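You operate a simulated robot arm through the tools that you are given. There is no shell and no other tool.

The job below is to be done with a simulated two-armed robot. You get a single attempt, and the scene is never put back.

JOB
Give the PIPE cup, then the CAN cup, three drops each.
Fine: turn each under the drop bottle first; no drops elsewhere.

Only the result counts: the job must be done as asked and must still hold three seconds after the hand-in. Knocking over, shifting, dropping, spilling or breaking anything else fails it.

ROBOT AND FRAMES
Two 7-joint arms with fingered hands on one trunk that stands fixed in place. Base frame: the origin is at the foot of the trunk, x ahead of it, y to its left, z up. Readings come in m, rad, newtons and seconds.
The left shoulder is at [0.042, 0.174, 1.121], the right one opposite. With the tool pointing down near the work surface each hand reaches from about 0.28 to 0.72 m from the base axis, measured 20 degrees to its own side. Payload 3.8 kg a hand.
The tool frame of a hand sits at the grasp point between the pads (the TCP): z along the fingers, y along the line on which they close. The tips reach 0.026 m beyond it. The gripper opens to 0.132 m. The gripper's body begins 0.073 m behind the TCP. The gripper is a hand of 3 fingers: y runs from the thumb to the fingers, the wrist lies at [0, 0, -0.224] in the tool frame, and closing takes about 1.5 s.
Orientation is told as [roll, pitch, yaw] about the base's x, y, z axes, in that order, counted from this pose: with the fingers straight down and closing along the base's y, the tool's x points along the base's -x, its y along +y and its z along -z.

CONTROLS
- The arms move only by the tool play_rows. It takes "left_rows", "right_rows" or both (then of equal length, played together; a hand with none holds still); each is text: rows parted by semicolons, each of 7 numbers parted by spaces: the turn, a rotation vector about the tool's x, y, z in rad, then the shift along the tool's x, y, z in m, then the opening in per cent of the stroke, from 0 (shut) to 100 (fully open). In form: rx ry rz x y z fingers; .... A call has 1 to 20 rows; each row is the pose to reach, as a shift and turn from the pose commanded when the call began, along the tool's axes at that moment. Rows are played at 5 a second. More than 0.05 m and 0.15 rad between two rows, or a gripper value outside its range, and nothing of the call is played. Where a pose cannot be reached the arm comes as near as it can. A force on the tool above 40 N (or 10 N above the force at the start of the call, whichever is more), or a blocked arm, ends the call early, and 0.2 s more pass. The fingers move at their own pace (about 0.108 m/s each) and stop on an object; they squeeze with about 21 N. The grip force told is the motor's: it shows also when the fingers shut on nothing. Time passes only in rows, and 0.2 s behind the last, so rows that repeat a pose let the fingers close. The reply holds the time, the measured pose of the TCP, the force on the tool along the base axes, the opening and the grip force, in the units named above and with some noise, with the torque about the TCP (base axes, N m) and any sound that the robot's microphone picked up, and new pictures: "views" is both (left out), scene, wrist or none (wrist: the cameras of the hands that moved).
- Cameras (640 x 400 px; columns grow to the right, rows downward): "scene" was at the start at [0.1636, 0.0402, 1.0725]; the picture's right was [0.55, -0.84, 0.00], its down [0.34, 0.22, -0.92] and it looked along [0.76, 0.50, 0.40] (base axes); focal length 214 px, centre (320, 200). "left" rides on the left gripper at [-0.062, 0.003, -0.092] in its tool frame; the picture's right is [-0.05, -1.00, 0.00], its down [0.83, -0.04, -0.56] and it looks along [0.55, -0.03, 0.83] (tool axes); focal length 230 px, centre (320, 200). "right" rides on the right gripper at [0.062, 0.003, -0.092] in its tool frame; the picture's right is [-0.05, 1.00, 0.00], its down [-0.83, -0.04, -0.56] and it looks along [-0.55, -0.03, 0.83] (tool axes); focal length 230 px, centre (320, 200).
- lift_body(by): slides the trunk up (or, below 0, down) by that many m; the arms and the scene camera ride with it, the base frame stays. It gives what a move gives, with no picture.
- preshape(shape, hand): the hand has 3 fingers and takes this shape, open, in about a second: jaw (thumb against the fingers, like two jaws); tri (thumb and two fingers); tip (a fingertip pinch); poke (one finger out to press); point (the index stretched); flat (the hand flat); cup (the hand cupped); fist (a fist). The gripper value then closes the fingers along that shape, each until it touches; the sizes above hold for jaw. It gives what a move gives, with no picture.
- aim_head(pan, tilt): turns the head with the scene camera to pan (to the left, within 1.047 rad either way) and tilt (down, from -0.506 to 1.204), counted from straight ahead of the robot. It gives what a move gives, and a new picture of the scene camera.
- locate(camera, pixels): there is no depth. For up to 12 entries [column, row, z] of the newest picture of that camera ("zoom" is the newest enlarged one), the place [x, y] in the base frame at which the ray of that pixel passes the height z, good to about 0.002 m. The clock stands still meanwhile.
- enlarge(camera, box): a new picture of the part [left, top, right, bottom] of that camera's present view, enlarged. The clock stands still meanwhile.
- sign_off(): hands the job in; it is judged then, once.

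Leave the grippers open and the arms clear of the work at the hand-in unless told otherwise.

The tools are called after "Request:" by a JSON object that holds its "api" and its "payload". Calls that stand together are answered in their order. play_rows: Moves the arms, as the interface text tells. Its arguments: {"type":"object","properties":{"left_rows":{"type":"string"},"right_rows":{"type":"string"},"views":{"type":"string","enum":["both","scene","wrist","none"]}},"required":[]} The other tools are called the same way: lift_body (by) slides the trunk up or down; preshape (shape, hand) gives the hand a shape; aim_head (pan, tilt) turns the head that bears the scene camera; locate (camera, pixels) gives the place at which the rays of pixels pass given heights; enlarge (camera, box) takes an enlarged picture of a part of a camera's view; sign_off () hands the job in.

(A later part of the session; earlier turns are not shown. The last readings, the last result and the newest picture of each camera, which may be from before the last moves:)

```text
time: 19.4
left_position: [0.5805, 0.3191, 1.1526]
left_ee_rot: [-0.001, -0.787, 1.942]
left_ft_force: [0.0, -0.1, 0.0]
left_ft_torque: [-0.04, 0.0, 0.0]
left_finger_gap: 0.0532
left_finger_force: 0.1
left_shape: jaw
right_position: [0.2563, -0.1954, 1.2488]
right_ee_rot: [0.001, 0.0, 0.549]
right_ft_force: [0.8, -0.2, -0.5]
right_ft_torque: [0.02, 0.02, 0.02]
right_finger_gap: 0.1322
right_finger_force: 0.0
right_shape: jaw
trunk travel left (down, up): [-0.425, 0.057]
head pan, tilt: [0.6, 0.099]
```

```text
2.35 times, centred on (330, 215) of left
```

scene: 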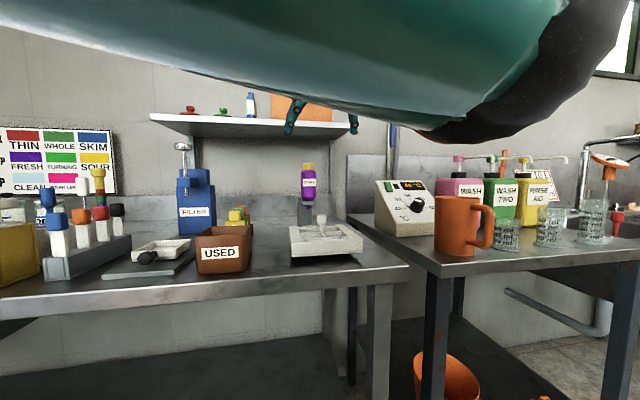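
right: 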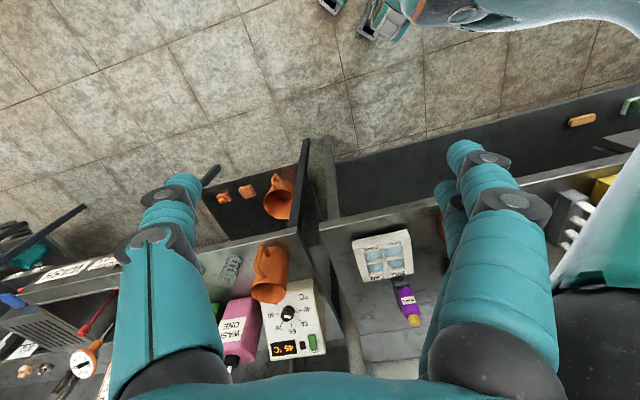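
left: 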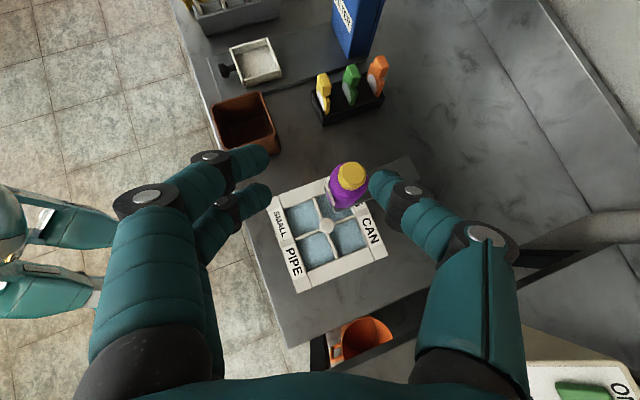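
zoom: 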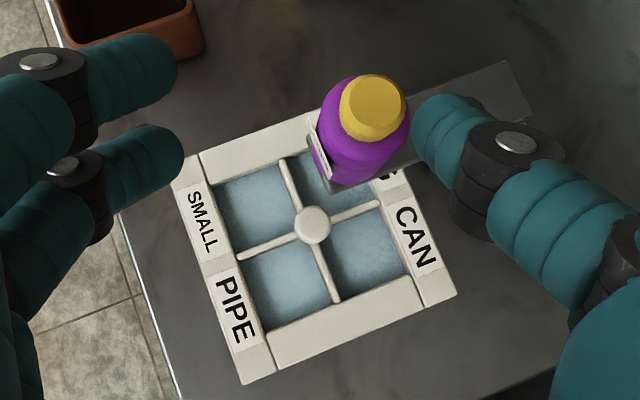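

The boxes are far enough away. Now I'll swing back to yaw 0.85 and step down to a pre-grasp point 0.13 m short of the knob along the finger direction, with the fingers at 40%.

Request:
{"api": "play_rows", "payload": {"left_rows": "0.0963 0 0.0963 0.0037 0.0095 -0.0037 40; 0.1927 0 0.1927 0.0074 0.0189 -0.0074 40; 0.289 0 0.289 0.011 0.0284 -0.011 40; 0.3854 0 0.3854 0.0148 0.0379 -0.0148 40; 0.4817 0 0.4817 0.0184 0.0473 -0.0184 40; 0.578 0 0.578 0.0221 0.0568 -0.0221 40; 0.6744 0 0.6744 0.0258 0.0662 -0.0258 40; 0.7707 0 0.7707 0.0295 0.0757 -0.0295 40; 0.7707 0 0.7707 0.0552 0.0757 -0.0037 40; 0.7707 0 0.7707 0.081 0.0757 0.0221 40; 0.7707 0 0.7707 0.1068 0.0757 0.0479 40; 0.7707 0 0.7707 0.1068 0.0757 0.0479 40", "views": "both"}}

```text
time: 22.0
left_position: [0.525, 0.2528, 1.0406]
left_ee_rot: [-0.001, -0.786, 0.85]
left_ft_force: [0.0, -0.5, -0.5]
left_ft_torque: [0.0, 0.0, 0.0]
left_finger_gap: 0.0533
left_finger_force: 0.1
left_shape: jaw
right_position: [0.2561, -0.1941, 1.2472]
right_ee_rot: [0.0, 0.0, 0.551]
right_ft_force: [-0.7, 0.9, 0.6]
right_ft_torque: [-0.01, 0.0, 0.0]
right_finger_gap: 0.1319
right_finger_force: 0.1
right_shape: jaw
trunk travel left (down, up): [-0.425, 0.057]
head pan, tilt: [0.6, 0.099]
```

scene: 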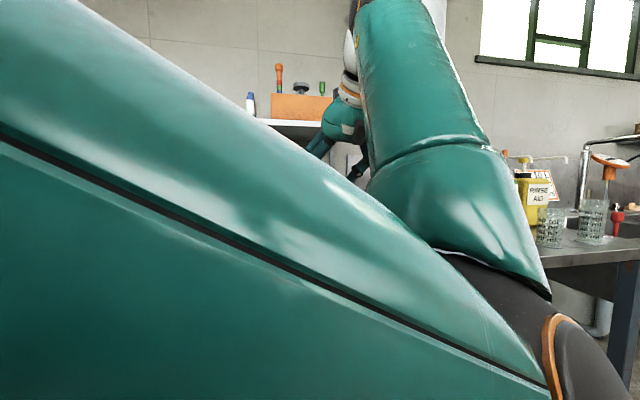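
left: 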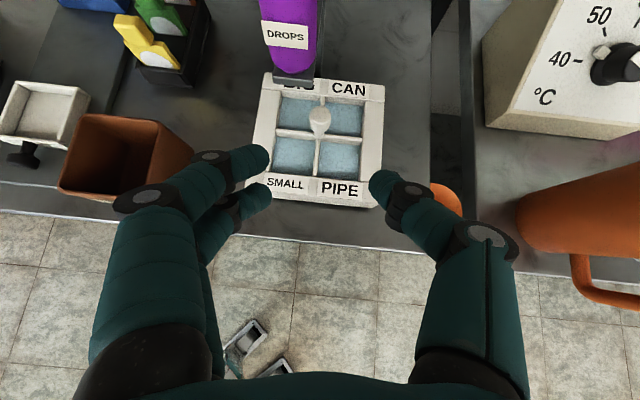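

The fingers straddle the approach line and the knob is seen at about (319,118) straight ahead. I'll check its position from here.

Request:
{"api": "enlarge", "payload": {"camera": "left", "box": [240, 50, 400, 220]}}

Request:
{"api": "locate", "payload": {"camera": "left", "pixels": [[320, 113, 0.945], [319, 138, 0.906], [293, 80, 0.965], [320, 106, 0.945]]}}

```text
2.35 times, centred on (320, 135) of left
```

zoom: 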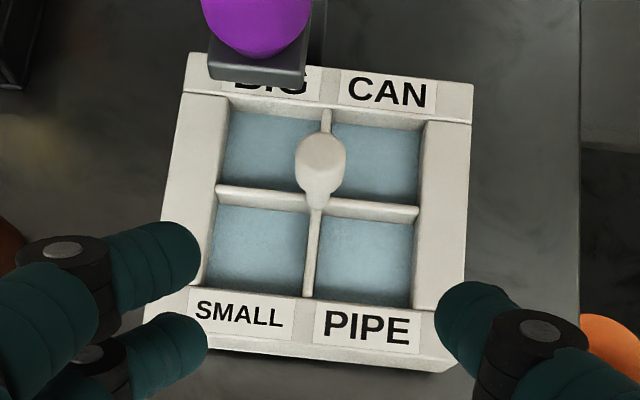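

```text
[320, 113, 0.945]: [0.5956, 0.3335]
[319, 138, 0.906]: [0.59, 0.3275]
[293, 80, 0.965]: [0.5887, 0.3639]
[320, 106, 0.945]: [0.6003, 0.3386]
```

The knob is at (0.594, 0.332), with the fingers centred on it laterally. I'll advance 0.08 m along the fingers and check again.

Request:
{"api": "play_rows", "payload": {"left_rows": "0 0 0 0 0 0.02 40; 0 0 0 0 0 0.04 40; 0 0 0 0 0 0.06 40; 0 0 0 0 0 0.08 40; 0 0 0 0 0 0.08 40", "views": "wrist"}}

Request:
{"api": "enlarge", "payload": {"camera": "left", "box": [220, 100, 420, 260]}}

```text
time: 23.2
left_position: [0.562, 0.2964, 0.9843]
left_ee_rot: [0.0, -0.785, 0.85]
left_ft_force: [-0.3, 0.7, 0.0]
left_ft_torque: [-0.01, 0.01, 0.01]
left_finger_gap: 0.0532
left_finger_force: 0.1
left_shape: jaw
right_position: [0.2563, -0.1936, 1.2486]
right_ee_rot: [0.001, 0.0, 0.549]
right_ft_force: [0.6, 0.6, 1.6]
right_ft_torque: [-0.02, -0.04, 0.02]
right_finger_gap: 0.132
right_finger_force: 0.0
right_shape: jaw
trunk travel left (down, up): [-0.425, 0.057]
head pan, tilt: [0.6, 0.099]
```

left: 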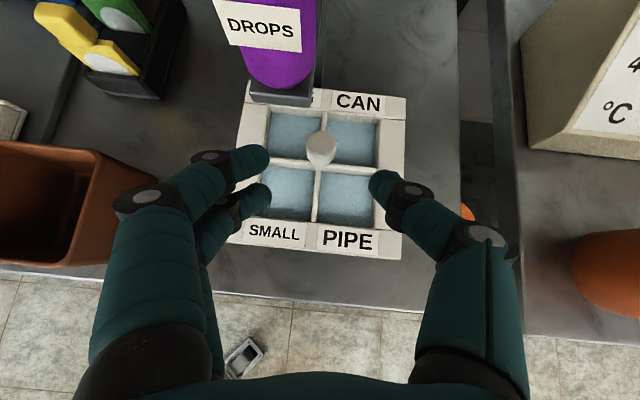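

```text
2.50 times, centred on (320, 180) of left
```

zoom: 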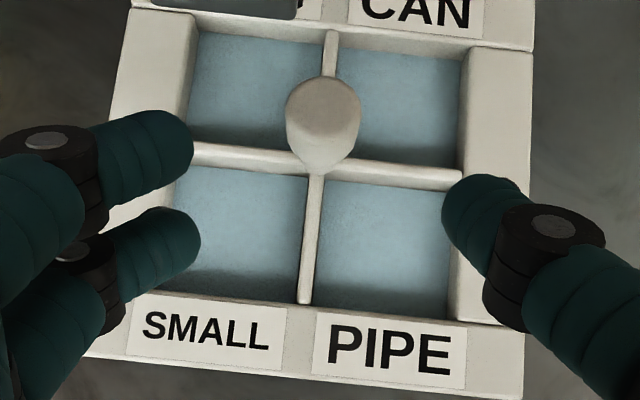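

The TCP sits exactly at the image centre, and the knob head at about (321,150) is where it should be for 0.05 m to go. I'll advance the last 0.05 m slowly.

Request:
{"api": "play_rows", "payload": {"left_rows": "0 0 0 0 0 0.01 40; 0 0 0 0 0 0.02 40; 0 0 0 0 0 0.03 40; 0 0 0 0 0 0.04 40; 0 0 0 0 0 0.05 40; 0 0 0 0 0 0.05 40", "views": "both"}}

Request:
{"api": "enlarge", "payload": {"camera": "left", "box": [220, 100, 420, 260]}}

```text
time: 24.6
left_position: [0.585, 0.323, 0.9503]
left_ee_rot: [0.0, -0.785, 0.85]
left_ft_force: [0.1, -0.5, -0.4]
left_ft_torque: [0.0, 0.03, 0.01]
left_finger_gap: 0.0532
left_finger_force: 0.0
left_shape: jaw
right_position: [0.2558, -0.1929, 1.248]
right_ee_rot: [0.0, -0.001, 0.549]
right_ft_force: [0.5, 1.0, -0.5]
right_ft_torque: [0.0, 0.03, 0.04]
right_finger_gap: 0.1318
right_finger_force: 0.2
right_shape: jaw
trunk travel left (down, up): [-0.425, 0.057]
head pan, tilt: [0.6, 0.099]
```

scene: 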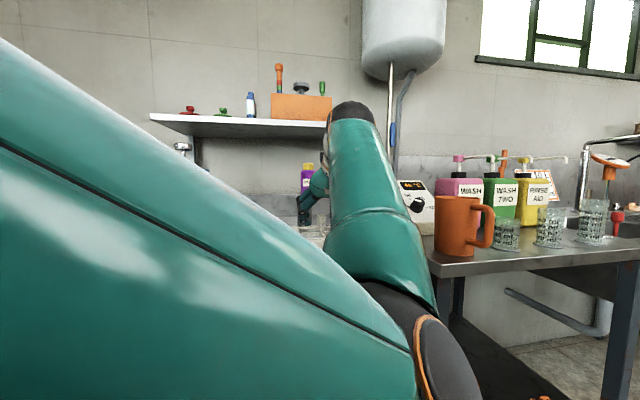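
left: 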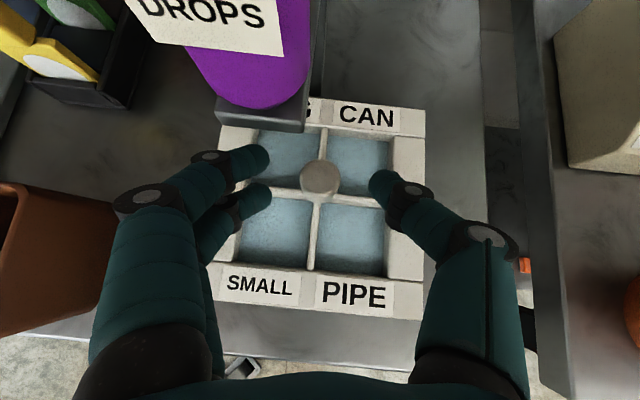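

```text
2.50 times, centred on (320, 180) of left
```

zoom: 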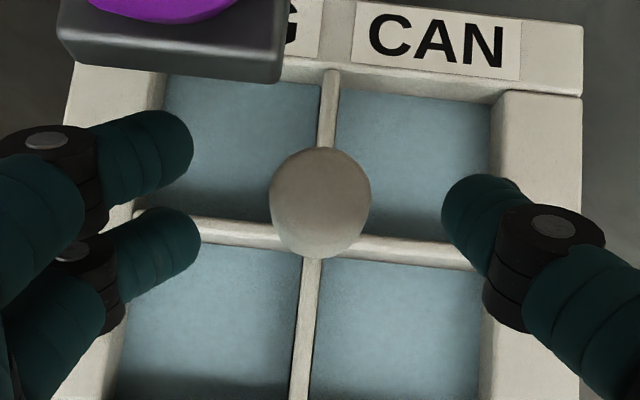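

The knob head is at (320,180), centred between thumb and fingers, and nothing is touching. I'll close on it.

Request:
{"api": "play_rows", "payload": {"left_rows": "0 0 0 0 0 0 25; 0 0 0 0 0 0 12; 0 0 0 0 0 0 0; 0 0 0 0 0 0 0; 0 0 0 0 0 0 0; 0 0 0 0 0 0 0", "views": "wrist"}}

Request:
{"api": "enlarge", "payload": {"camera": "left", "box": [220, 100, 420, 260]}}

```text
time: 26.0
left_position: [0.5851, 0.3213, 0.9487]
left_ee_rot: [-0.001, -0.784, 0.849]
left_ft_force: [-0.4, 0.5, -0.8]
left_ft_torque: [0.0, 0.05, 0.05]
left_finger_gap: 0.0123
left_finger_force: 20.7
left_shape: jaw
right_position: [0.2557, -0.1937, 1.2467]
right_ee_rot: [0.0, -0.001, 0.549]
right_ft_force: [0.2, 0.6, 0.4]
right_ft_torque: [-0.01, 0.01, 0.0]
right_finger_gap: 0.1318
right_finger_force: 0.0
right_shape: jaw
trunk travel left (down, up): [-0.425, 0.057]
head pan, tilt: [0.6, 0.099]
```

left: 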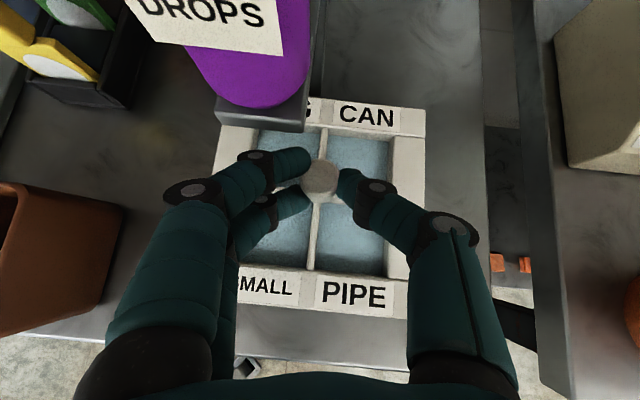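

```text
2.50 times, centred on (320, 180) of left
```

zoom: 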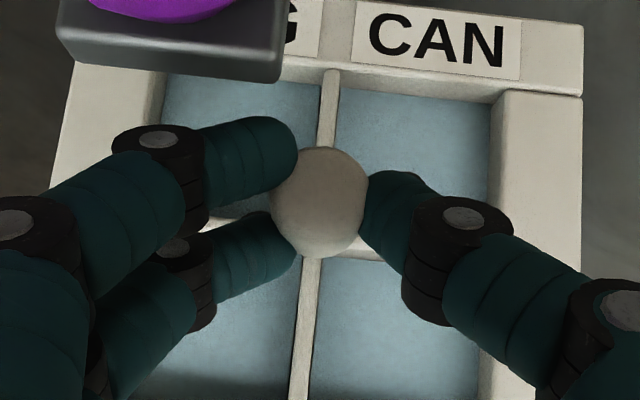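

The grip is firm: 20.7 N, with thumb and both fingers on the knob head. I'll start turning counter-clockwise about the knob's axis by 0.35 rad, watching force and picture.

Request:
{"api": "play_rows", "payload": {"left_rows": "-0.0495 0 -0.0495 0 -0.0009 0 0; -0.099 0 -0.099 -0.0001 -0.0018 0.0001 0; -0.1485 0 -0.1485 -0.0002 -0.0027 0.0002 0; -0.198 0 -0.198 -0.0004 -0.0035 0.0004 0; -0.2475 0 -0.2475 -0.0006 -0.0044 0.0006 0; -0.2475 0 -0.2475 -0.0006 -0.0044 0.0006 0", "views": "wrist"}}

```text
time: 27.4
left_position: [0.5898, 0.3202, 0.9487]
left_ee_rot: [0.002, -0.786, 1.2]
left_ft_force: [2.1, -2.6, -2.7]
left_ft_torque: [-0.09, 0.05, -0.2]
left_finger_gap: 0.0122
left_finger_force: 20.8
left_shape: jaw
right_position: [0.2569, -0.1936, 1.249]
right_ee_rot: [0.0, 0.001, 0.55]
right_ft_force: [-0.5, 0.9, 0.4]
right_ft_torque: [0.02, -0.02, 0.0]
right_finger_gap: 0.132
right_finger_force: 0.0
right_shape: jaw
trunk travel left (down, up): [-0.425, 0.057]
head pan, tilt: [0.6, 0.099]
```

left: 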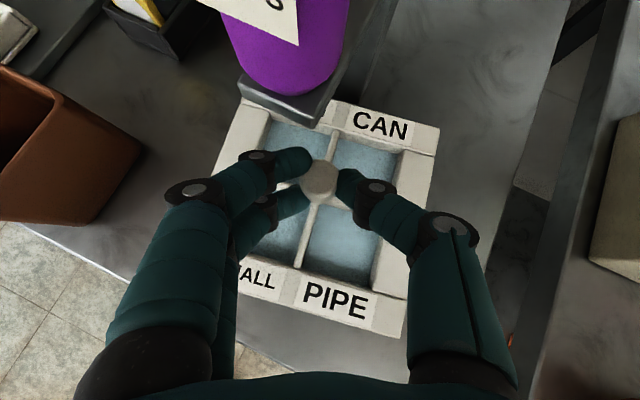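

The hand turned 20°, but the plate in the picture seems to have turned only partly: it looks rotated about 15° relative to the hand. Torque about z reads -0.2 N m. I'll measure the plate's corners.

Request:
{"api": "enlarge", "payload": {"camera": "left", "box": [200, 80, 460, 350]}}

Request:
{"api": "locate", "payload": {"camera": "left", "pixels": [[440, 130, 0.906], [404, 338, 0.906], [245, 100, 0.906], [385, 155, 0.906]]}}

```text
1.48 times, centred on (330, 215) of left
```

zoom: 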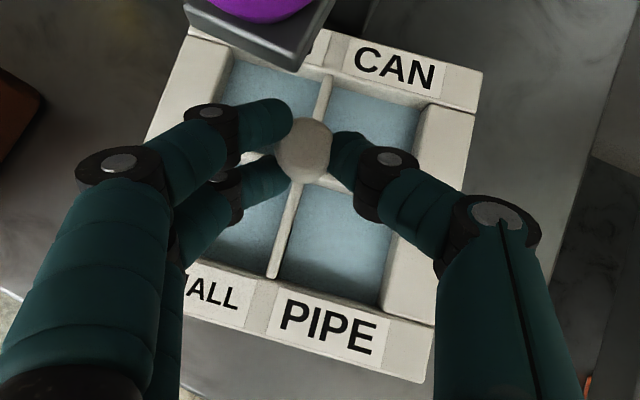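

```text
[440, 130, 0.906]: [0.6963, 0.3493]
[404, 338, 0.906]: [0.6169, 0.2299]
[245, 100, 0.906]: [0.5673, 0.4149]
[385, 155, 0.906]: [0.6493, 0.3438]
```

The plate has turned about 11–12° of the hand's 20°, so it does turn, with some wind-up in the fingers. I'll continue 0.5 rad and see whether it follows.

Request:
{"api": "play_rows", "payload": {"left_rows": "-0.0707 0 -0.0707 0 -0.0013 0 0; -0.1414 0 -0.1414 -0.0002 -0.0025 0.0002 0; -0.2121 0 -0.2121 -0.0004 -0.0038 0.0004 0; -0.2828 0 -0.2828 -0.0007 -0.005 0.0007 0; -0.3536 0 -0.3536 -0.0011 -0.0061 0.0011 0; -0.3536 0 -0.3536 -0.0011 -0.0061 0.0011 0", "views": "wrist"}}

Request:
{"api": "enlarge", "payload": {"camera": "left", "box": [200, 80, 460, 350]}}

```text
time: 28.8
left_position: [0.5971, 0.3179, 0.9493]
left_ee_rot: [0.002, -0.786, 1.698]
left_ft_force: [8.9, -11.4, -3.3]
left_ft_torque: [-0.26, -0.01, -0.38]
left_finger_gap: 0.0116
left_finger_force: 21.5
left_shape: jaw
right_position: [0.2573, -0.1951, 1.2476]
right_ee_rot: [0.002, 0.001, 0.549]
right_ft_force: [0.1, -0.1, 0.5]
right_ft_torque: [-0.01, -0.01, -0.02]
right_finger_gap: 0.132
right_finger_force: 0.0
right_shape: jaw
trunk travel left (down, up): [-0.425, 0.057]
head pan, tilt: [0.6, 0.099]
```

left: 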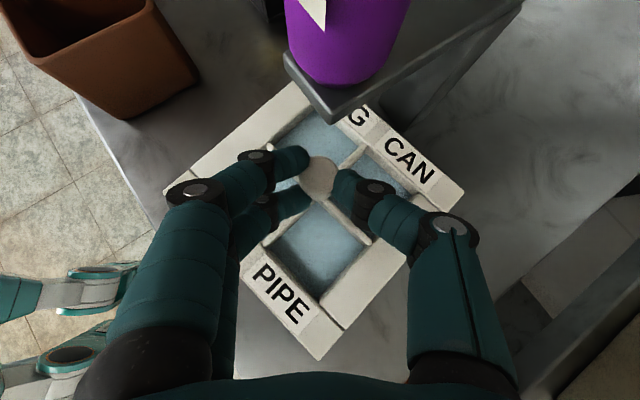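

```text
1.48 times, centred on (330, 215) of left
```

zoom: 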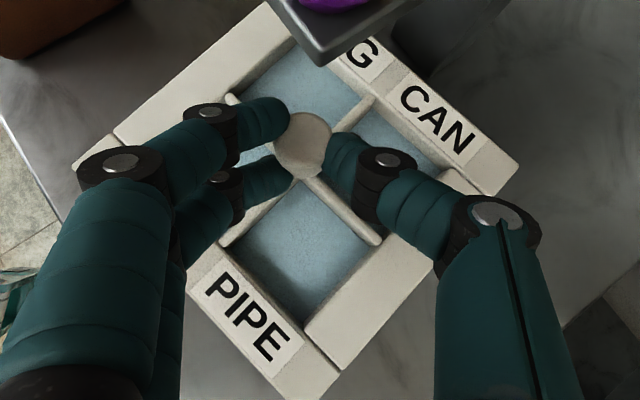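

The hand is at 49° now, but the plate lags strongly, and the side force has grown to 14 N, so the knob is slipping in the fingers. I'll measure the plate's real angle.

Request:
{"api": "locate", "payload": {"camera": "left", "pixels": [[464, 191, 0.906], [333, 349, 0.906], [319, 177, 0.945], [314, 360, 0.906]]}}

```text
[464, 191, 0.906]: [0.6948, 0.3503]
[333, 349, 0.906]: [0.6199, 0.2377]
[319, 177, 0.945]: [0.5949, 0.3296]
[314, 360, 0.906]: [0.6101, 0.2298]
```

The plate is still at about +11°: it moved 11° and then stayed while the fingers slipped, so there may be a detent or a stop. I'll release the knob in place and see whether the plate springs back.

Request:
{"api": "play_rows", "payload": {"left_rows": "0 0 0 0 0 0 20; 0 0 0 0 0 0 40; 0 0 0 0 0 0 40; 0 0 0 0 0 0 40", "views": "wrist"}}

Request:
{"api": "enlarge", "payload": {"camera": "left", "box": [200, 80, 460, 350]}}

```text
time: 29.8
left_position: [0.5947, 0.3203, 0.9495]
left_ee_rot: [0.001, -0.784, 1.702]
left_ft_force: [0.1, 0.3, 0.1]
left_ft_torque: [-0.01, 0.02, -0.01]
left_finger_gap: 0.0524
left_finger_force: 0.1
left_shape: jaw
right_position: [0.2566, -0.1932, 1.2478]
right_ee_rot: [-0.001, -0.001, 0.55]
right_ft_force: [0.3, 0.9, -0.3]
right_ft_torque: [-0.01, -0.01, 0.01]
right_finger_gap: 0.1317
right_finger_force: 0.1
right_shape: jaw
trunk travel left (down, up): [-0.425, 0.057]
head pan, tilt: [0.6, 0.099]
```

left: 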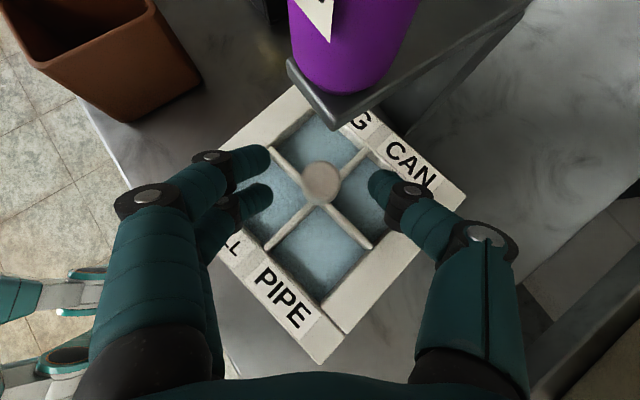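

```text
1.48 times, centred on (330, 215) of left
```

zoom: 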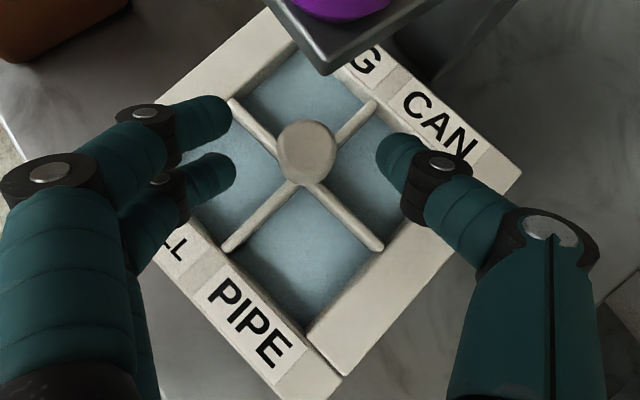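

The plate did not spring back. I'll measure it precisely, including the divider bar ends.

Request:
{"api": "locate", "payload": {"camera": "left", "pixels": [[466, 195, 0.906], [322, 365, 0.906], [321, 181, 0.945], [372, 247, 0.9], [270, 150, 0.9], [268, 247, 0.9], [370, 150, 0.9]]}}

```text
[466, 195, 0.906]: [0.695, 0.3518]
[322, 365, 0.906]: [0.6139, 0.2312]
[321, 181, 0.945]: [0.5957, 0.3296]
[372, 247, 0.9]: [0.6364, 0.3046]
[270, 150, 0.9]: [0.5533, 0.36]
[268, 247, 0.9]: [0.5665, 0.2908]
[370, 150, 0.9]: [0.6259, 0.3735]
```

The bars show the plate at about +10.5° and staying there; the centre has not moved. That looks like a stop on the counter-clockwise side, or high friction. The knob is still centred in the fingers at (321,181), so I'll grip again and turn clockwise to compare.

Request:
{"api": "play_rows", "payload": {"left_rows": "0 0 0 0 0 0 20; 0 0 0 0 0 0 0; 0 0 0 0 0 0 0; 0 0 0 0 0 0 0; 0 0 0 0 0 0 0; 0.0707 0 0.0707 0 0.0013 0 0; 0.1414 0 0.1414 -0.0002 0.0025 0.0002 0; 0.2121 0 0.2121 -0.0004 0.0038 0.0004 0; 0.2828 0 0.2828 -0.0007 0.005 0.0007 0; 0.2828 0 0.2828 -0.0007 0.005 0.0007 0", "views": "wrist"}}

Request:
{"api": "enlarge", "payload": {"camera": "left", "box": [200, 80, 460, 350]}}

```text
time: 32.0
left_position: [0.5904, 0.3202, 0.9499]
left_ee_rot: [-0.002, -0.786, 1.299]
left_ft_force: [2.9, 2.0, -0.1]
left_ft_torque: [-0.02, 0.02, -0.01]
left_finger_gap: 0.0118
left_finger_force: 21.2
left_shape: jaw
right_position: [0.2549, -0.1934, 1.2481]
right_ee_rot: [0.0, -0.002, 0.55]
right_ft_force: [0.8, 0.4, 1.1]
right_ft_torque: [0.0, 0.01, 0.03]
right_finger_gap: 0.1319
right_finger_force: 0.1
right_shape: jaw
trunk travel left (down, up): [-0.425, 0.057]
head pan, tilt: [0.6, 0.099]
```

left: 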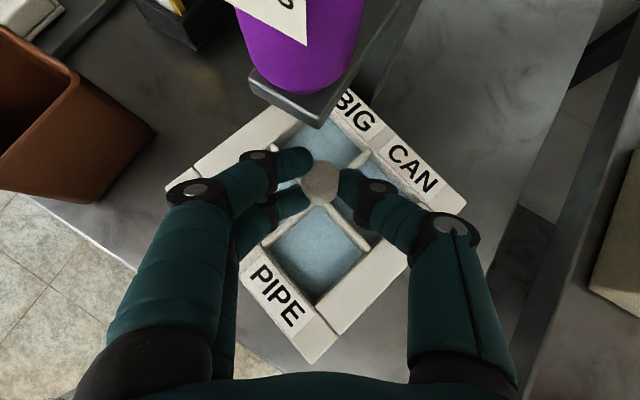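

```text
1.48 times, centred on (330, 215) of left
```

zoom: 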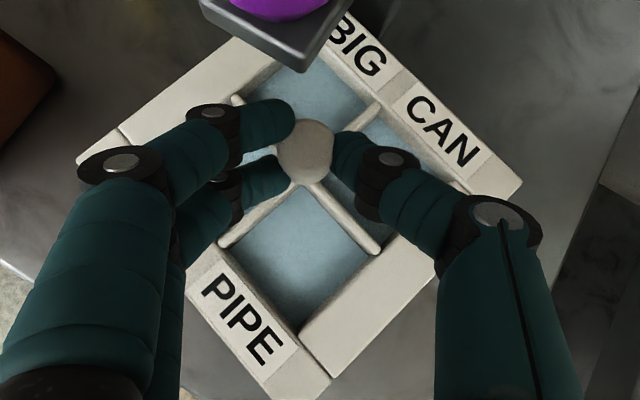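

Turning clockwise, the plate follows the hand exactly, with nearly no torque. So counter-clockwise hit a stop at about +10°, and clockwise is free. I'll continue clockwise to yaw 0.85.

Request:
{"api": "play_rows", "payload": {"left_rows": "0.0707 0 0.0707 0 0.0013 0 0; 0.1414 0 0.1414 -0.0002 0.0025 0.0002 0; 0.2121 0 0.2121 -0.0004 0.0038 0.0004 0; 0.2828 0 0.2828 -0.0007 0.005 0.0007 0; 0.3182 0 0.3182 -0.0009 0.0055 0.0009 0; 0.3182 0 0.3182 -0.0009 0.0055 0.0009 0", "views": "wrist"}}

Request:
{"api": "enlarge", "payload": {"camera": "left", "box": [200, 80, 460, 350]}}

```text
time: 33.4
left_position: [0.5851, 0.3238, 0.9496]
left_ee_rot: [0.001, -0.786, 0.849]
left_ft_force: [1.5, 2.1, 0.5]
left_ft_torque: [0.04, 0.02, 0.03]
left_finger_gap: 0.0119
left_finger_force: 20.7
left_shape: jaw
right_position: [0.2573, -0.1943, 1.2485]
right_ee_rot: [-0.002, 0.0, 0.551]
right_ft_force: [0.3, 0.5, 0.4]
right_ft_torque: [-0.01, -0.01, -0.03]
right_finger_gap: 0.132
right_finger_force: 0.1
right_shape: jaw
trunk travel left (down, up): [-0.425, 0.057]
head pan, tilt: [0.6, 0.099]
```

left: 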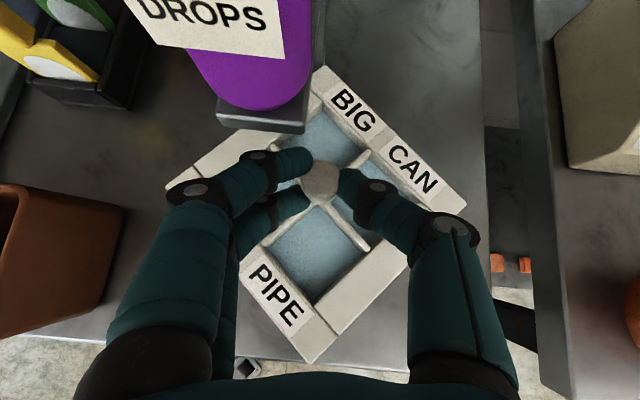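

```text
1.48 times, centred on (330, 215) of left
```

zoom: 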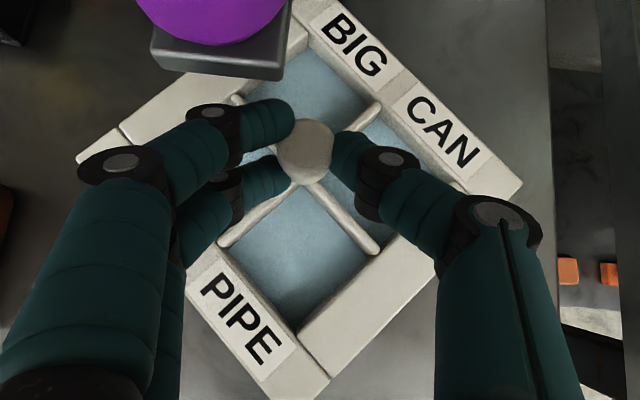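

The plate now stands at about -38° and followed cleanly. I'll open, swing the hand back counter-clockwise around the knob to yaw 1.94 with the fingers open, and check centring.

Request:
{"api": "play_rows", "payload": {"left_rows": "0 0 0 0 0 0 20; 0 0 0 0 0 0 40; 0 0 0 0 0 0 40; -0.0963 0 -0.0963 -0.0001 -0.0017 0.0001 40; -0.1927 0 -0.1927 -0.0003 -0.0034 0.0003 40; -0.289 0 -0.289 -0.0007 -0.0051 0.0007 40; -0.3854 0 -0.3854 -0.0013 -0.0066 0.0013 40; -0.4817 0 -0.4817 -0.002 -0.008 0.002 40; -0.578 0 -0.578 -0.0028 -0.0093 0.0028 40; -0.6744 0 -0.6744 -0.0038 -0.0104 0.0038 40; -0.7707 0 -0.7707 -0.0048 -0.0113 0.0048 40; -0.7707 0 -0.7707 -0.0048 -0.0113 0.0048 40", "views": "wrist"}}

Request:
{"api": "enlarge", "payload": {"camera": "left", "box": [200, 80, 460, 350]}}

```text
time: 36.0
left_position: [0.5982, 0.3205, 0.95]
left_ee_rot: [0.001, -0.784, 1.874]
left_ft_force: [-0.6, 0.3, 0.4]
left_ft_torque: [-0.01, 0.03, 0.02]
left_finger_gap: 0.0523
left_finger_force: 0.2
left_shape: jaw
left hand out of reach, approached as far as the arm can: row 11, 12
right_position: [0.2559, -0.1941, 1.2471]
right_ee_rot: [0.0, 0.001, 0.55]
right_ft_force: [-0.1, 0.1, 0.8]
right_ft_torque: [0.01, -0.02, 0.0]
right_finger_gap: 0.1318
right_finger_force: 0.1
right_shape: jaw
trunk travel left (down, up): [-0.425, 0.057]
head pan, tilt: [0.6, 0.099]
```

left: 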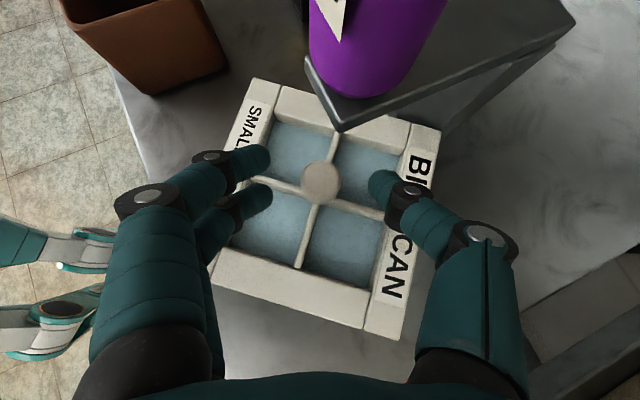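

```text
1.48 times, centred on (330, 215) of left
```

zoom: 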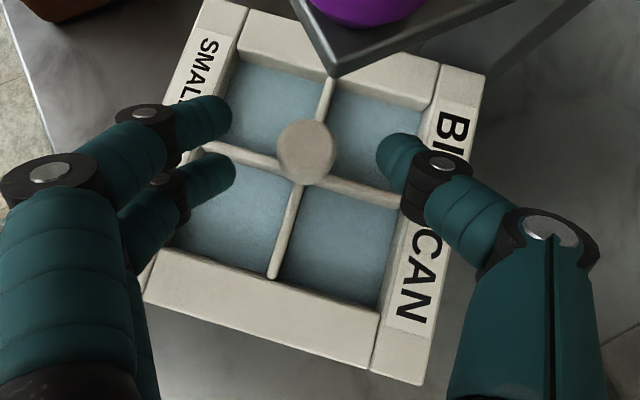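

The reach ended at yaw 1.874, and the knob is still centred at (320,183). I'll step back slightly, by 0.1 rad clockwise, to see what reference the commands use.

Request:
{"api": "play_rows", "payload": {"left_rows": "0.0707 0 0.0707 0 0.0013 0 40; 0.0707 0 0.0707 0 0.0013 0 40", "views": "none"}}

```text
time: 36.6
left_position: [0.5976, 0.3217, 0.9501]
left_ee_rot: [-0.001, -0.786, 1.771]
left_ft_force: [0.2, 0.2, -0.1]
left_ft_torque: [0.03, 0.04, -0.02]
left_finger_gap: 0.0523
left_finger_force: 0.1
left_shape: jaw
right_position: [0.2555, -0.193, 1.2478]
right_ee_rot: [0.0, -0.001, 0.55]
right_ft_force: [-0.2, -1.3, 0.0]
right_ft_torque: [0.02, -0.02, -0.01]
right_finger_gap: 0.1321
right_finger_force: 0.1
right_shape: jaw
trunk travel left (down, up): [-0.425, 0.057]
head pan, tilt: [0.6, 0.099]
```

The reference follows the reached pose (now yaw 1.771). Now I'll close on the knob and turn the plate clockwise by 0.92 rad (53°) to yaw 0.85.

Request:
{"api": "play_rows", "payload": {"left_rows": "0 0 0 0.0013 0 -0.0013 20; 0 0 0 0.0013 0 -0.0013 0; 0 0 0 0.0013 0 -0.0013 0; 0 0 0 0.0013 0 -0.0013 0; 0 0 0 0.0013 0 -0.0013 0; 0.0813 0 0.0813 0.0012 0.0015 -0.0012 0; 0.1626 0 0.1626 0.0011 0.0029 -0.0011 0; 0.244 0 0.244 0.0008 0.0043 -0.0008 0; 0.3253 0 0.3253 0.0004 0.0057 -0.0004 0; 0.4066 0 0.4066 -0.0001 0.0069 0.0001 0; 0.4879 0 0.4879 -0.0008 0.0081 0.0008 0; 0.5692 0 0.5692 -0.0015 0.0092 0.0015 0; 0.6505 0 0.6505 -0.0022 0.0101 0.0022 0; 0.6505 0 0.6505 -0.0022 0.0101 0.0022 0", "views": "wrist"}}

Request:
{"api": "enlarge", "payload": {"camera": "left", "box": [200, 80, 460, 350]}}

```text
time: 39.6
left_position: [0.5845, 0.3206, 0.9496]
left_ee_rot: [0.0, -0.785, 0.852]
left_ft_force: [-10.2, -2.8, 1.3]
left_ft_torque: [0.02, 0.2, 0.09]
left_finger_gap: 0.0117
left_finger_force: 21.0
left_shape: jaw
right_position: [0.2534, -0.1947, 1.2481]
right_ee_rot: [0.0, -0.002, 0.55]
right_ft_force: [-0.9, -0.1, -0.4]
right_ft_torque: [0.03, 0.02, 0.01]
right_finger_gap: 0.132
right_finger_force: 0.0
right_shape: jaw
trunk travel left (down, up): [-0.425, 0.057]
head pan, tilt: [0.6, 0.099]
```

left: 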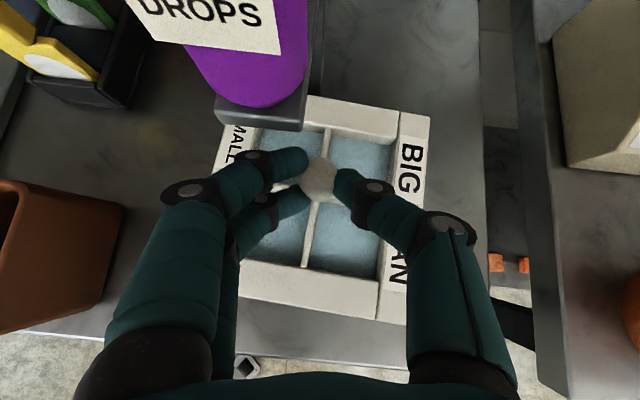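

```text
1.48 times, centred on (330, 215) of left
```

zoom: 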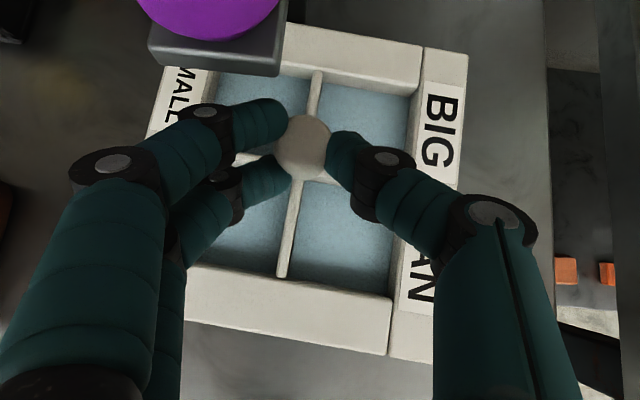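

The plate has followed: SMALL is now on the left and BIG/CAN on the right, so it's close to -90°. The side force is 10 N, from a small centre mismatch. I'll measure the bar direction.

Request:
{"api": "locate", "payload": {"camera": "left", "pixels": [[327.3, 130.5, 0.9], [305, 265.7, 0.9], [429, 117, 0.906], [407, 323, 0.906], [319, 178, 0.945]]}}

```text
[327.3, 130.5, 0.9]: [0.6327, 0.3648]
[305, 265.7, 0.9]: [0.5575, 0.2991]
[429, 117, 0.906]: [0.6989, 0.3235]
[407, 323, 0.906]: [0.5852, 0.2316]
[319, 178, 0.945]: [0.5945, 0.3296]
```

The plate is at about -93°. I'll open, correct the pivot estimate by about 2.5 mm, and swing the open hand back to yaw 1.77 around the knob.

Request:
{"api": "play_rows", "payload": {"left_rows": "0 0 0 0 0 0 20; 0 0 0 0.001 0.0003 -0.001 40; 0 0 0 0.0021 0.0006 -0.0021 40; -0.0813 0 -0.0813 0.002 -0.0009 -0.002 40; -0.1626 0 -0.1626 0.0019 -0.0023 -0.0019 40; -0.244 0 -0.244 0.0016 -0.0037 -0.0016 40; -0.3253 0 -0.3253 0.0012 -0.0051 -0.0012 40; -0.4066 0 -0.4066 0.0007 -0.0063 -0.0007 40; -0.4879 0 -0.4879 0 -0.0075 0 40; -0.5692 0 -0.5692 -0.0007 -0.0086 0.0007 40; -0.6505 0 -0.6505 -0.0014 -0.0095 0.0014 40; -0.6505 0 -0.6505 -0.0014 -0.0095 0.0014 40", "views": "wrist"}}

Request:
{"api": "enlarge", "payload": {"camera": "left", "box": [200, 80, 460, 350]}}

```text
time: 42.2
left_position: [0.5946, 0.3162, 0.9499]
left_ee_rot: [0.001, -0.784, 1.775]
left_ft_force: [0.0, 0.6, 0.0]
left_ft_torque: [-0.01, -0.03, 0.02]
left_finger_gap: 0.0523
left_finger_force: 0.0
left_shape: jaw
right_position: [0.2546, -0.1946, 1.248]
right_ee_rot: [0.0, 0.002, 0.55]
right_ft_force: [-0.6, -0.4, 1.1]
right_ft_torque: [0.04, -0.03, 0.0]
right_finger_gap: 0.1319
right_finger_force: 0.0
right_shape: jaw
trunk travel left (down, up): [-0.425, 0.057]
head pan, tilt: [0.6, 0.099]
```

left: 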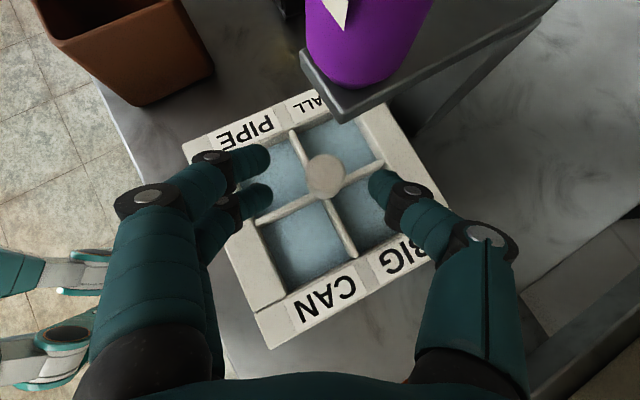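

```text
1.48 times, centred on (330, 215) of left
```

zoom: 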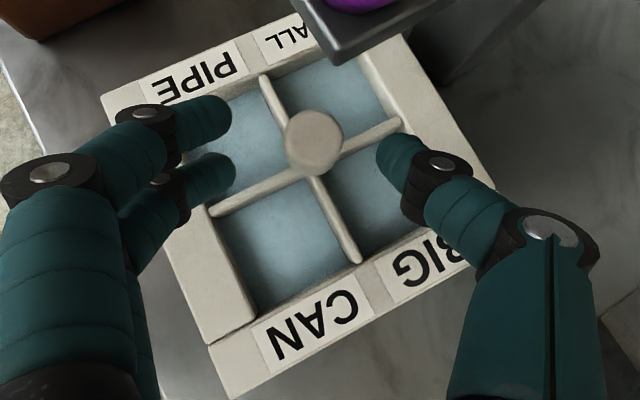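

The knob appears at (326,175) instead of (320,181), so the hand is about 4 mm off. I'll correct this, close, and turn another 0.92 rad clockwise.

Request:
{"api": "play_rows", "payload": {"left_rows": "0 0 0 -0.0025 -0.0028 0.0025 40; 0 0 0 -0.0025 -0.0028 0.0025 20; 0 0 0 -0.0025 -0.0028 0.0025 0; 0 0 0 -0.0025 -0.0028 0.0025 0; 0 0 0 -0.0025 -0.0028 0.0025 0; 0 0 0 -0.0025 -0.0028 0.0025 0; 0.0813 0 0.0813 -0.0026 -0.0013 0.0026 0; 0.1626 0 0.1626 -0.0027 0.0001 0.0027 0; 0.244 0 0.244 -0.003 0.0015 0.003 0; 0.3253 0 0.3253 -0.0034 0.0029 0.0034 0; 0.4066 0 0.4066 -0.0039 0.0041 0.0039 0; 0.4879 0 0.4879 -0.0046 0.0053 0.0046 0; 0.5692 0 0.5692 -0.0053 0.0064 0.0053 0; 0.6505 0 0.6505 -0.006 0.0073 0.006 0; 0.6505 0 0.6505 -0.006 0.0073 0.006 0", "views": "wrist"}}

Request:
{"api": "enlarge", "payload": {"camera": "left", "box": [200, 80, 460, 350]}}

```text
time: 45.4
left_position: [0.5866, 0.323, 0.9506]
left_ee_rot: [-0.001, -0.786, 0.85]
left_ft_force: [1.6, 1.0, 0.5]
left_ft_torque: [0.0, 0.03, 0.04]
left_finger_gap: 0.0119
left_finger_force: 21.2
left_shape: jaw
right_position: [0.2567, -0.1939, 1.2478]
right_ee_rot: [0.0, -0.001, 0.55]
right_ft_force: [-0.3, 0.5, -0.7]
right_ft_torque: [0.05, -0.03, -0.03]
right_finger_gap: 0.1321
right_finger_force: 0.1
right_shape: jaw
trunk travel left (down, up): [-0.425, 0.057]
head pan, tilt: [0.6, 0.099]
```

left: 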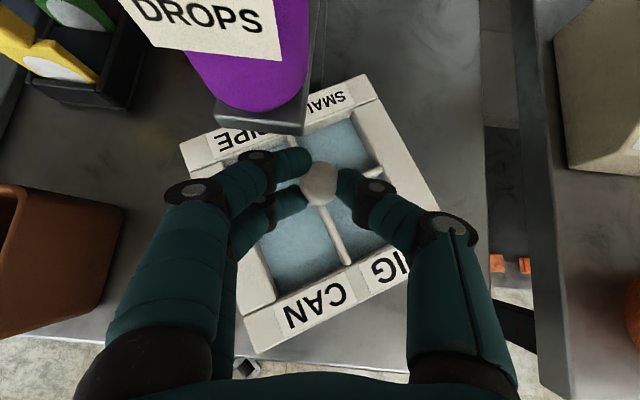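

```text
1.48 times, centred on (330, 215) of left
```

zoom: 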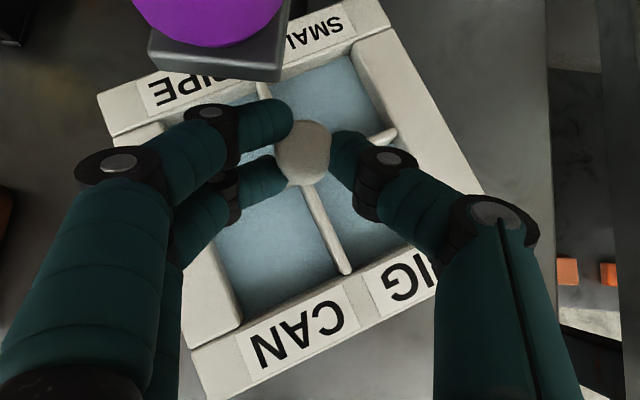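

Clean stroke: forces near zero. PIPE is now at back left, nearly under the bottle. I'll measure the angle still to go.

Request:
{"api": "locate", "payload": {"camera": "left", "pixels": [[346.5, 262, 0.9], [382, 146, 0.9], [378, 77, 0.906], [181, 151, 0.906], [249, 345, 0.906], [319, 178, 0.945], [320, 195, 0.9]]}}

```text
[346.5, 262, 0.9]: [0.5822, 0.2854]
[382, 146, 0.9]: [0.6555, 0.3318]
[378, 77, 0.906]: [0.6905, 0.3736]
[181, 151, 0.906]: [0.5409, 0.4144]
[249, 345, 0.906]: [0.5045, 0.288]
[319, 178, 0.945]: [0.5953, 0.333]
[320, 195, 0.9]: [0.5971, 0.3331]
```

About 29° remain. In one call: open, swing the open hand back 0.5 rad, close again, and turn 0.5 rad clockwise.

Request:
{"api": "play_rows", "payload": {"left_rows": "0 0 0 0 0 0 20; 0 0 0 0 0 0 40; 0 0 0 0 0 0 40; -0.0884 0 -0.0884 -0.0001 -0.0016 0.0001 40; -0.1768 0 -0.1768 -0.0003 -0.0031 0.0003 40; -0.2652 0 -0.2652 -0.0006 -0.0047 0.0006 40; -0.3536 0 -0.3536 -0.0011 -0.0061 0.0011 40; -0.3536 0 -0.3536 -0.0011 -0.0061 0.0011 20; -0.3536 0 -0.3536 -0.0011 -0.0061 0.0011 0; -0.3536 0 -0.3536 -0.0011 -0.0061 0.0011 0; -0.3536 0 -0.3536 -0.0011 -0.0061 0.0011 0; -0.3536 0 -0.3536 -0.0011 -0.0061 0.0011 0; -0.2652 0 -0.2652 -0.0006 -0.0047 0.0006 0; -0.1768 0 -0.1768 -0.0003 -0.0031 0.0003 0; -0.0884 0 -0.0884 -0.0001 -0.0016 0.0001 0; 0 0 0 0 0 0 0; 0 0 0 0 0 0 0", "views": "wrist"}}

Request:
{"api": "enlarge", "payload": {"camera": "left", "box": [200, 80, 460, 350]}}

```text
time: 49.0
left_position: [0.5864, 0.3235, 0.9499]
left_ee_rot: [-0.001, -0.784, 0.849]
left_ft_force: [0.0, -1.0, -0.1]
left_ft_torque: [-0.03, 0.03, -0.01]
left_finger_gap: 0.0124
left_finger_force: 21.0
left_shape: jaw
right_position: [0.2559, -0.1938, 1.2476]
right_ee_rot: [0.0, 0.0, 0.55]
right_ft_force: [-0.2, -0.5, -0.3]
right_ft_torque: [0.02, 0.01, 0.0]
right_finger_gap: 0.1322
right_finger_force: 0.1
right_shape: jaw
trunk travel left (down, up): [-0.425, 0.057]
head pan, tilt: [0.6, 0.099]
```

left: 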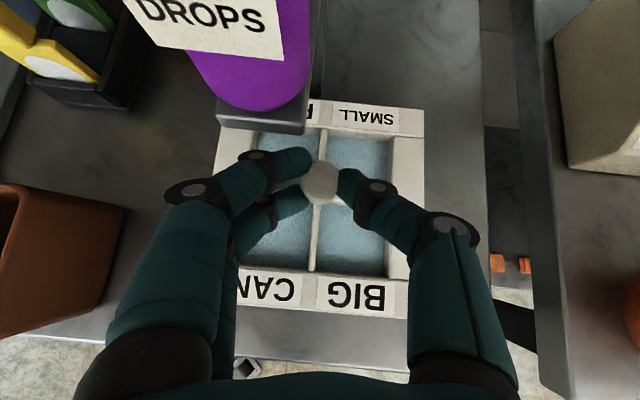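

```text
1.48 times, centred on (330, 215) of left
```

zoom: 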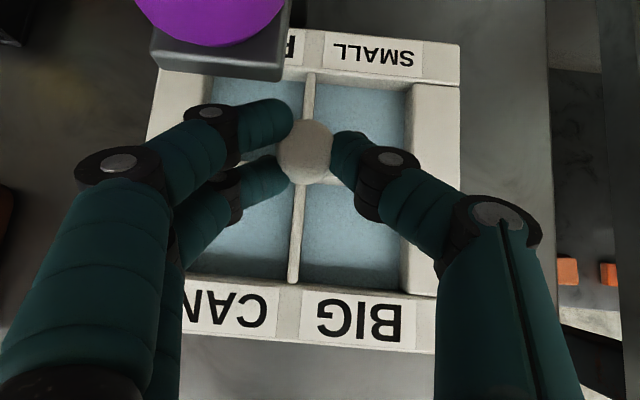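

The plate now sits squarely at about -180° with PIPE under the bottle at back left (SMALL back right, CAN and BIG at the front). I'll release the knob, back straight out along the fingers, and rise to a point in front of the bottle with the fingers at 60%.

Request:
{"api": "play_rows", "payload": {"left_rows": "0 0 0 0 0 0 20; 0 0 0 0 0 0 40; 0 0 0 0 0 0 40; 0 0 0 0 0 -0.03 40; 0 0 0 0 0 -0.06 40; 0 0 0 0 0 -0.095 40; 0 0 0 0 0 -0.13 40; 0 0 0 -0.0389 0.0118 -0.1396 60; 0 0 0 -0.0778 0.0236 -0.1492 60; 0 0 0 -0.0778 0.0236 -0.1492 60", "views": "wrist"}}

Request:
{"api": "enlarge", "payload": {"camera": "left", "box": [220, 80, 440, 300]}}

```text
time: 51.2
left_position: [0.5359, 0.2999, 1.1105]
left_ee_rot: [0.0, -0.784, 0.853]
left_ft_force: [0.3, 0.0, -0.7]
left_ft_torque: [-0.02, 0.0, -0.01]
left_finger_gap: 0.0787
left_finger_force: 0.1
left_shape: jaw
right_position: [0.2553, -0.1938, 1.2481]
right_ee_rot: [0.0, 0.0, 0.55]
right_ft_force: [-0.7, 0.1, 0.2]
right_ft_torque: [0.05, 0.0, 0.0]
right_finger_gap: 0.1319
right_finger_force: 0.0
right_shape: jaw
trunk travel left (down, up): [-0.425, 0.057]
head pan, tilt: [0.6, 0.099]
```

left: 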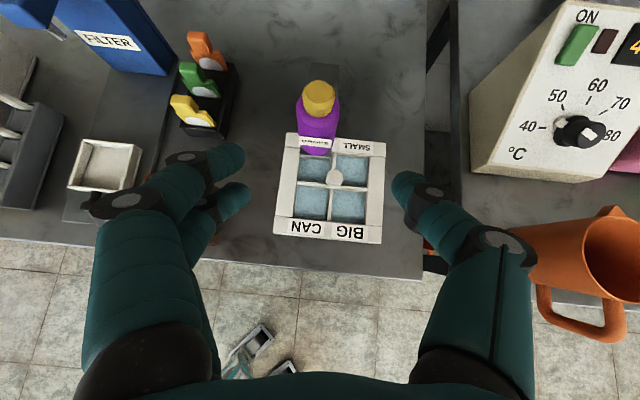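

```text
1.82 times, centred on (330, 190) of left
```

zoom: 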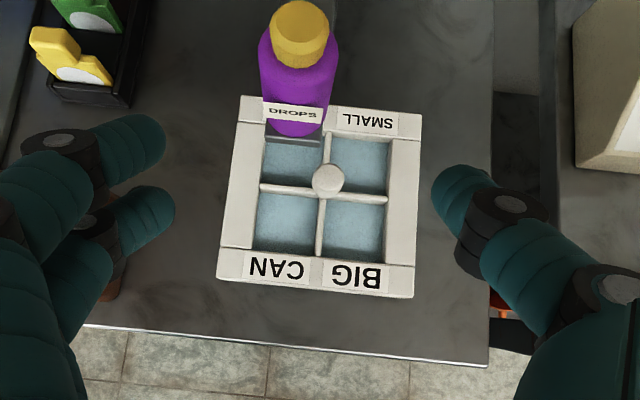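

The plate is square under the bottle, and its edges run parallel to the bench. I'll confirm the bottle axis from this view with the cap top at zoom (300,24) and the nearby body.

Request:
{"api": "locate", "payload": {"camera": "zoom", "pixels": [[301, 24, 1.066], [301, 40, 1.066], [258, 60, 1.045], [338, 58, 1.045], [298, 118, 0.985]]}}

```text
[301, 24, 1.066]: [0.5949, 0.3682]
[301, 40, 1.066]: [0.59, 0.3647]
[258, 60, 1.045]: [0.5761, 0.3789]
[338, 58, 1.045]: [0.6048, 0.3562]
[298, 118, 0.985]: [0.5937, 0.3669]
```

The bottle axis is at about (0.594, 0.3685). I'll advance 0.08 m along the fingers, keep the opening at 60%, and look.

Request:
{"api": "play_rows", "payload": {"left_rows": "0 0 0 0 0.0005 0.025 60; 0 0 0 0 0.001 0.05 60; 0 0 0 0 0.0015 0.08 60; 0 0 0 0 0.0015 0.08 60", "views": "wrist"}}

Request:
{"api": "enlarge", "payload": {"camera": "left", "box": [200, 60, 440, 280]}}

```text
time: 52.2
left_position: [0.5727, 0.3431, 1.052]
left_ee_rot: [0.002, -0.786, 0.855]
left_ft_force: [0.5, -0.6, 0.3]
left_ft_torque: [-0.02, 0.03, -0.02]
left_finger_gap: 0.0788
left_finger_force: 0.0
left_shape: jaw
right_position: [0.254, -0.1948, 1.2476]
right_ee_rot: [0.0, 0.0, 0.548]
right_ft_force: [0.1, -0.9, 0.4]
right_ft_torque: [-0.02, 0.02, 0.02]
right_finger_gap: 0.1319
right_finger_force: 0.1
right_shape: jaw
trunk travel left (down, up): [-0.425, 0.057]
head pan, tilt: [0.6, 0.099]
```

left: 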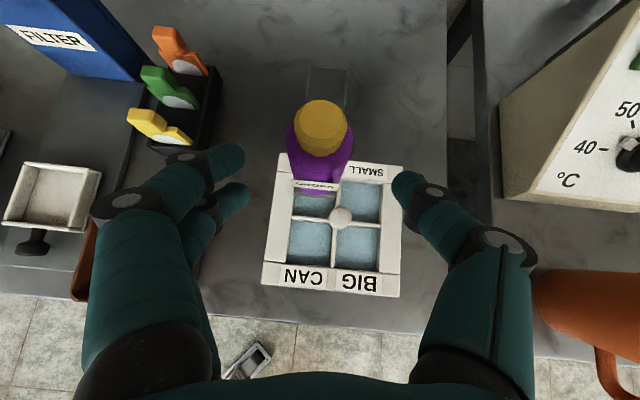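

```text
1.82 times, centred on (320, 170) of left
```

zoom: 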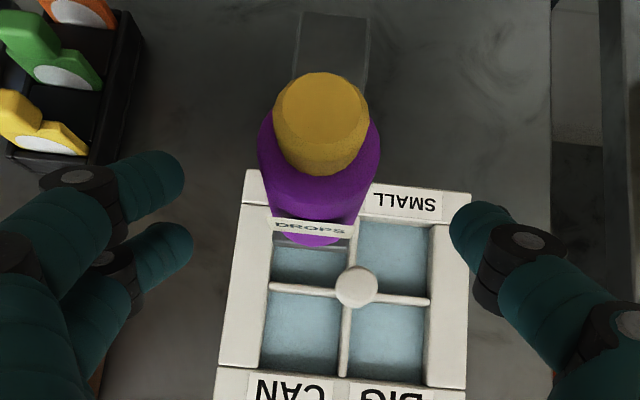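

The bottle is centred between the fingers (body at zoom x≈318, fingers at 190 and 450). I'll advance the last 0.04 m.

Request:
{"api": "play_rows", "payload": {"left_rows": "0 0 0 0 0 0.013 60; 0 0 0 0 0 0.026 60; 0 0 0 0 0 0.038 60; 0 0 0 0 0 0.038 60", "views": "both"}}

Request:
{"api": "enlarge", "payload": {"camera": "left", "box": [200, 60, 440, 280]}}

```text
time: 53.2
left_position: [0.5885, 0.3644, 1.0273]
left_ee_rot: [-0.001, -0.786, 0.852]
left_ft_force: [-0.6, -0.2, 0.8]
left_ft_torque: [0.01, -0.01, 0.03]
left_finger_gap: 0.0786
left_finger_force: 0.0
left_shape: jaw
right_position: [0.2559, -0.1935, 1.2482]
right_ee_rot: [0.001, -0.001, 0.551]
right_ft_force: [-0.7, 0.8, -0.2]
right_ft_torque: [0.02, -0.04, 0.0]
right_finger_gap: 0.1316
right_finger_force: 0.1
right_shape: jaw
trunk travel left (down, up): [-0.425, 0.057]
head pan, tilt: [0.6, 0.099]
```

scene: 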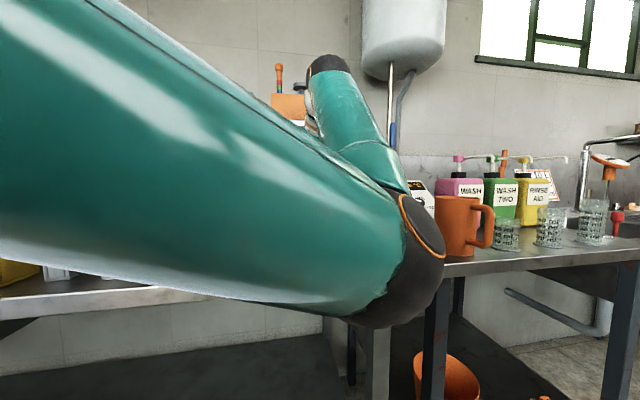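
left: 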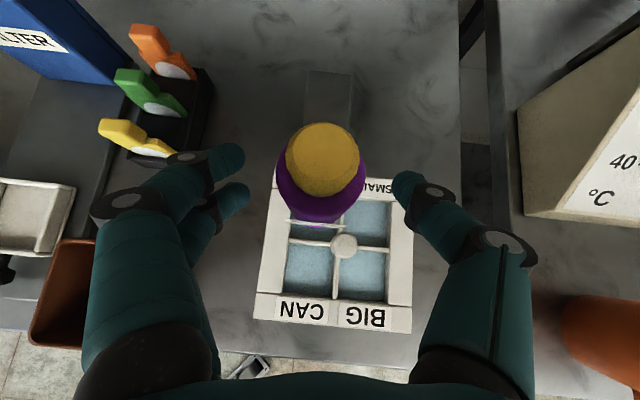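

```text
1.82 times, centred on (320, 170) of left
```

zoom: 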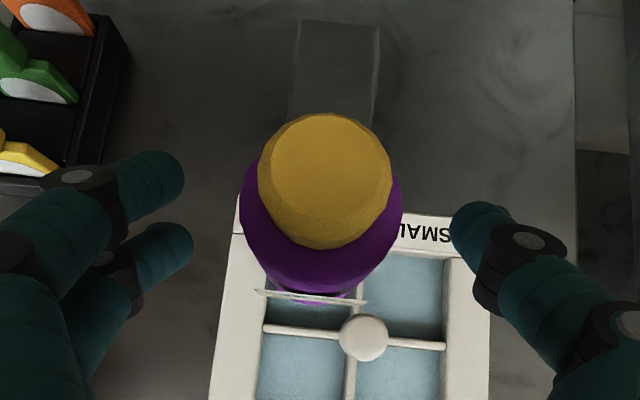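

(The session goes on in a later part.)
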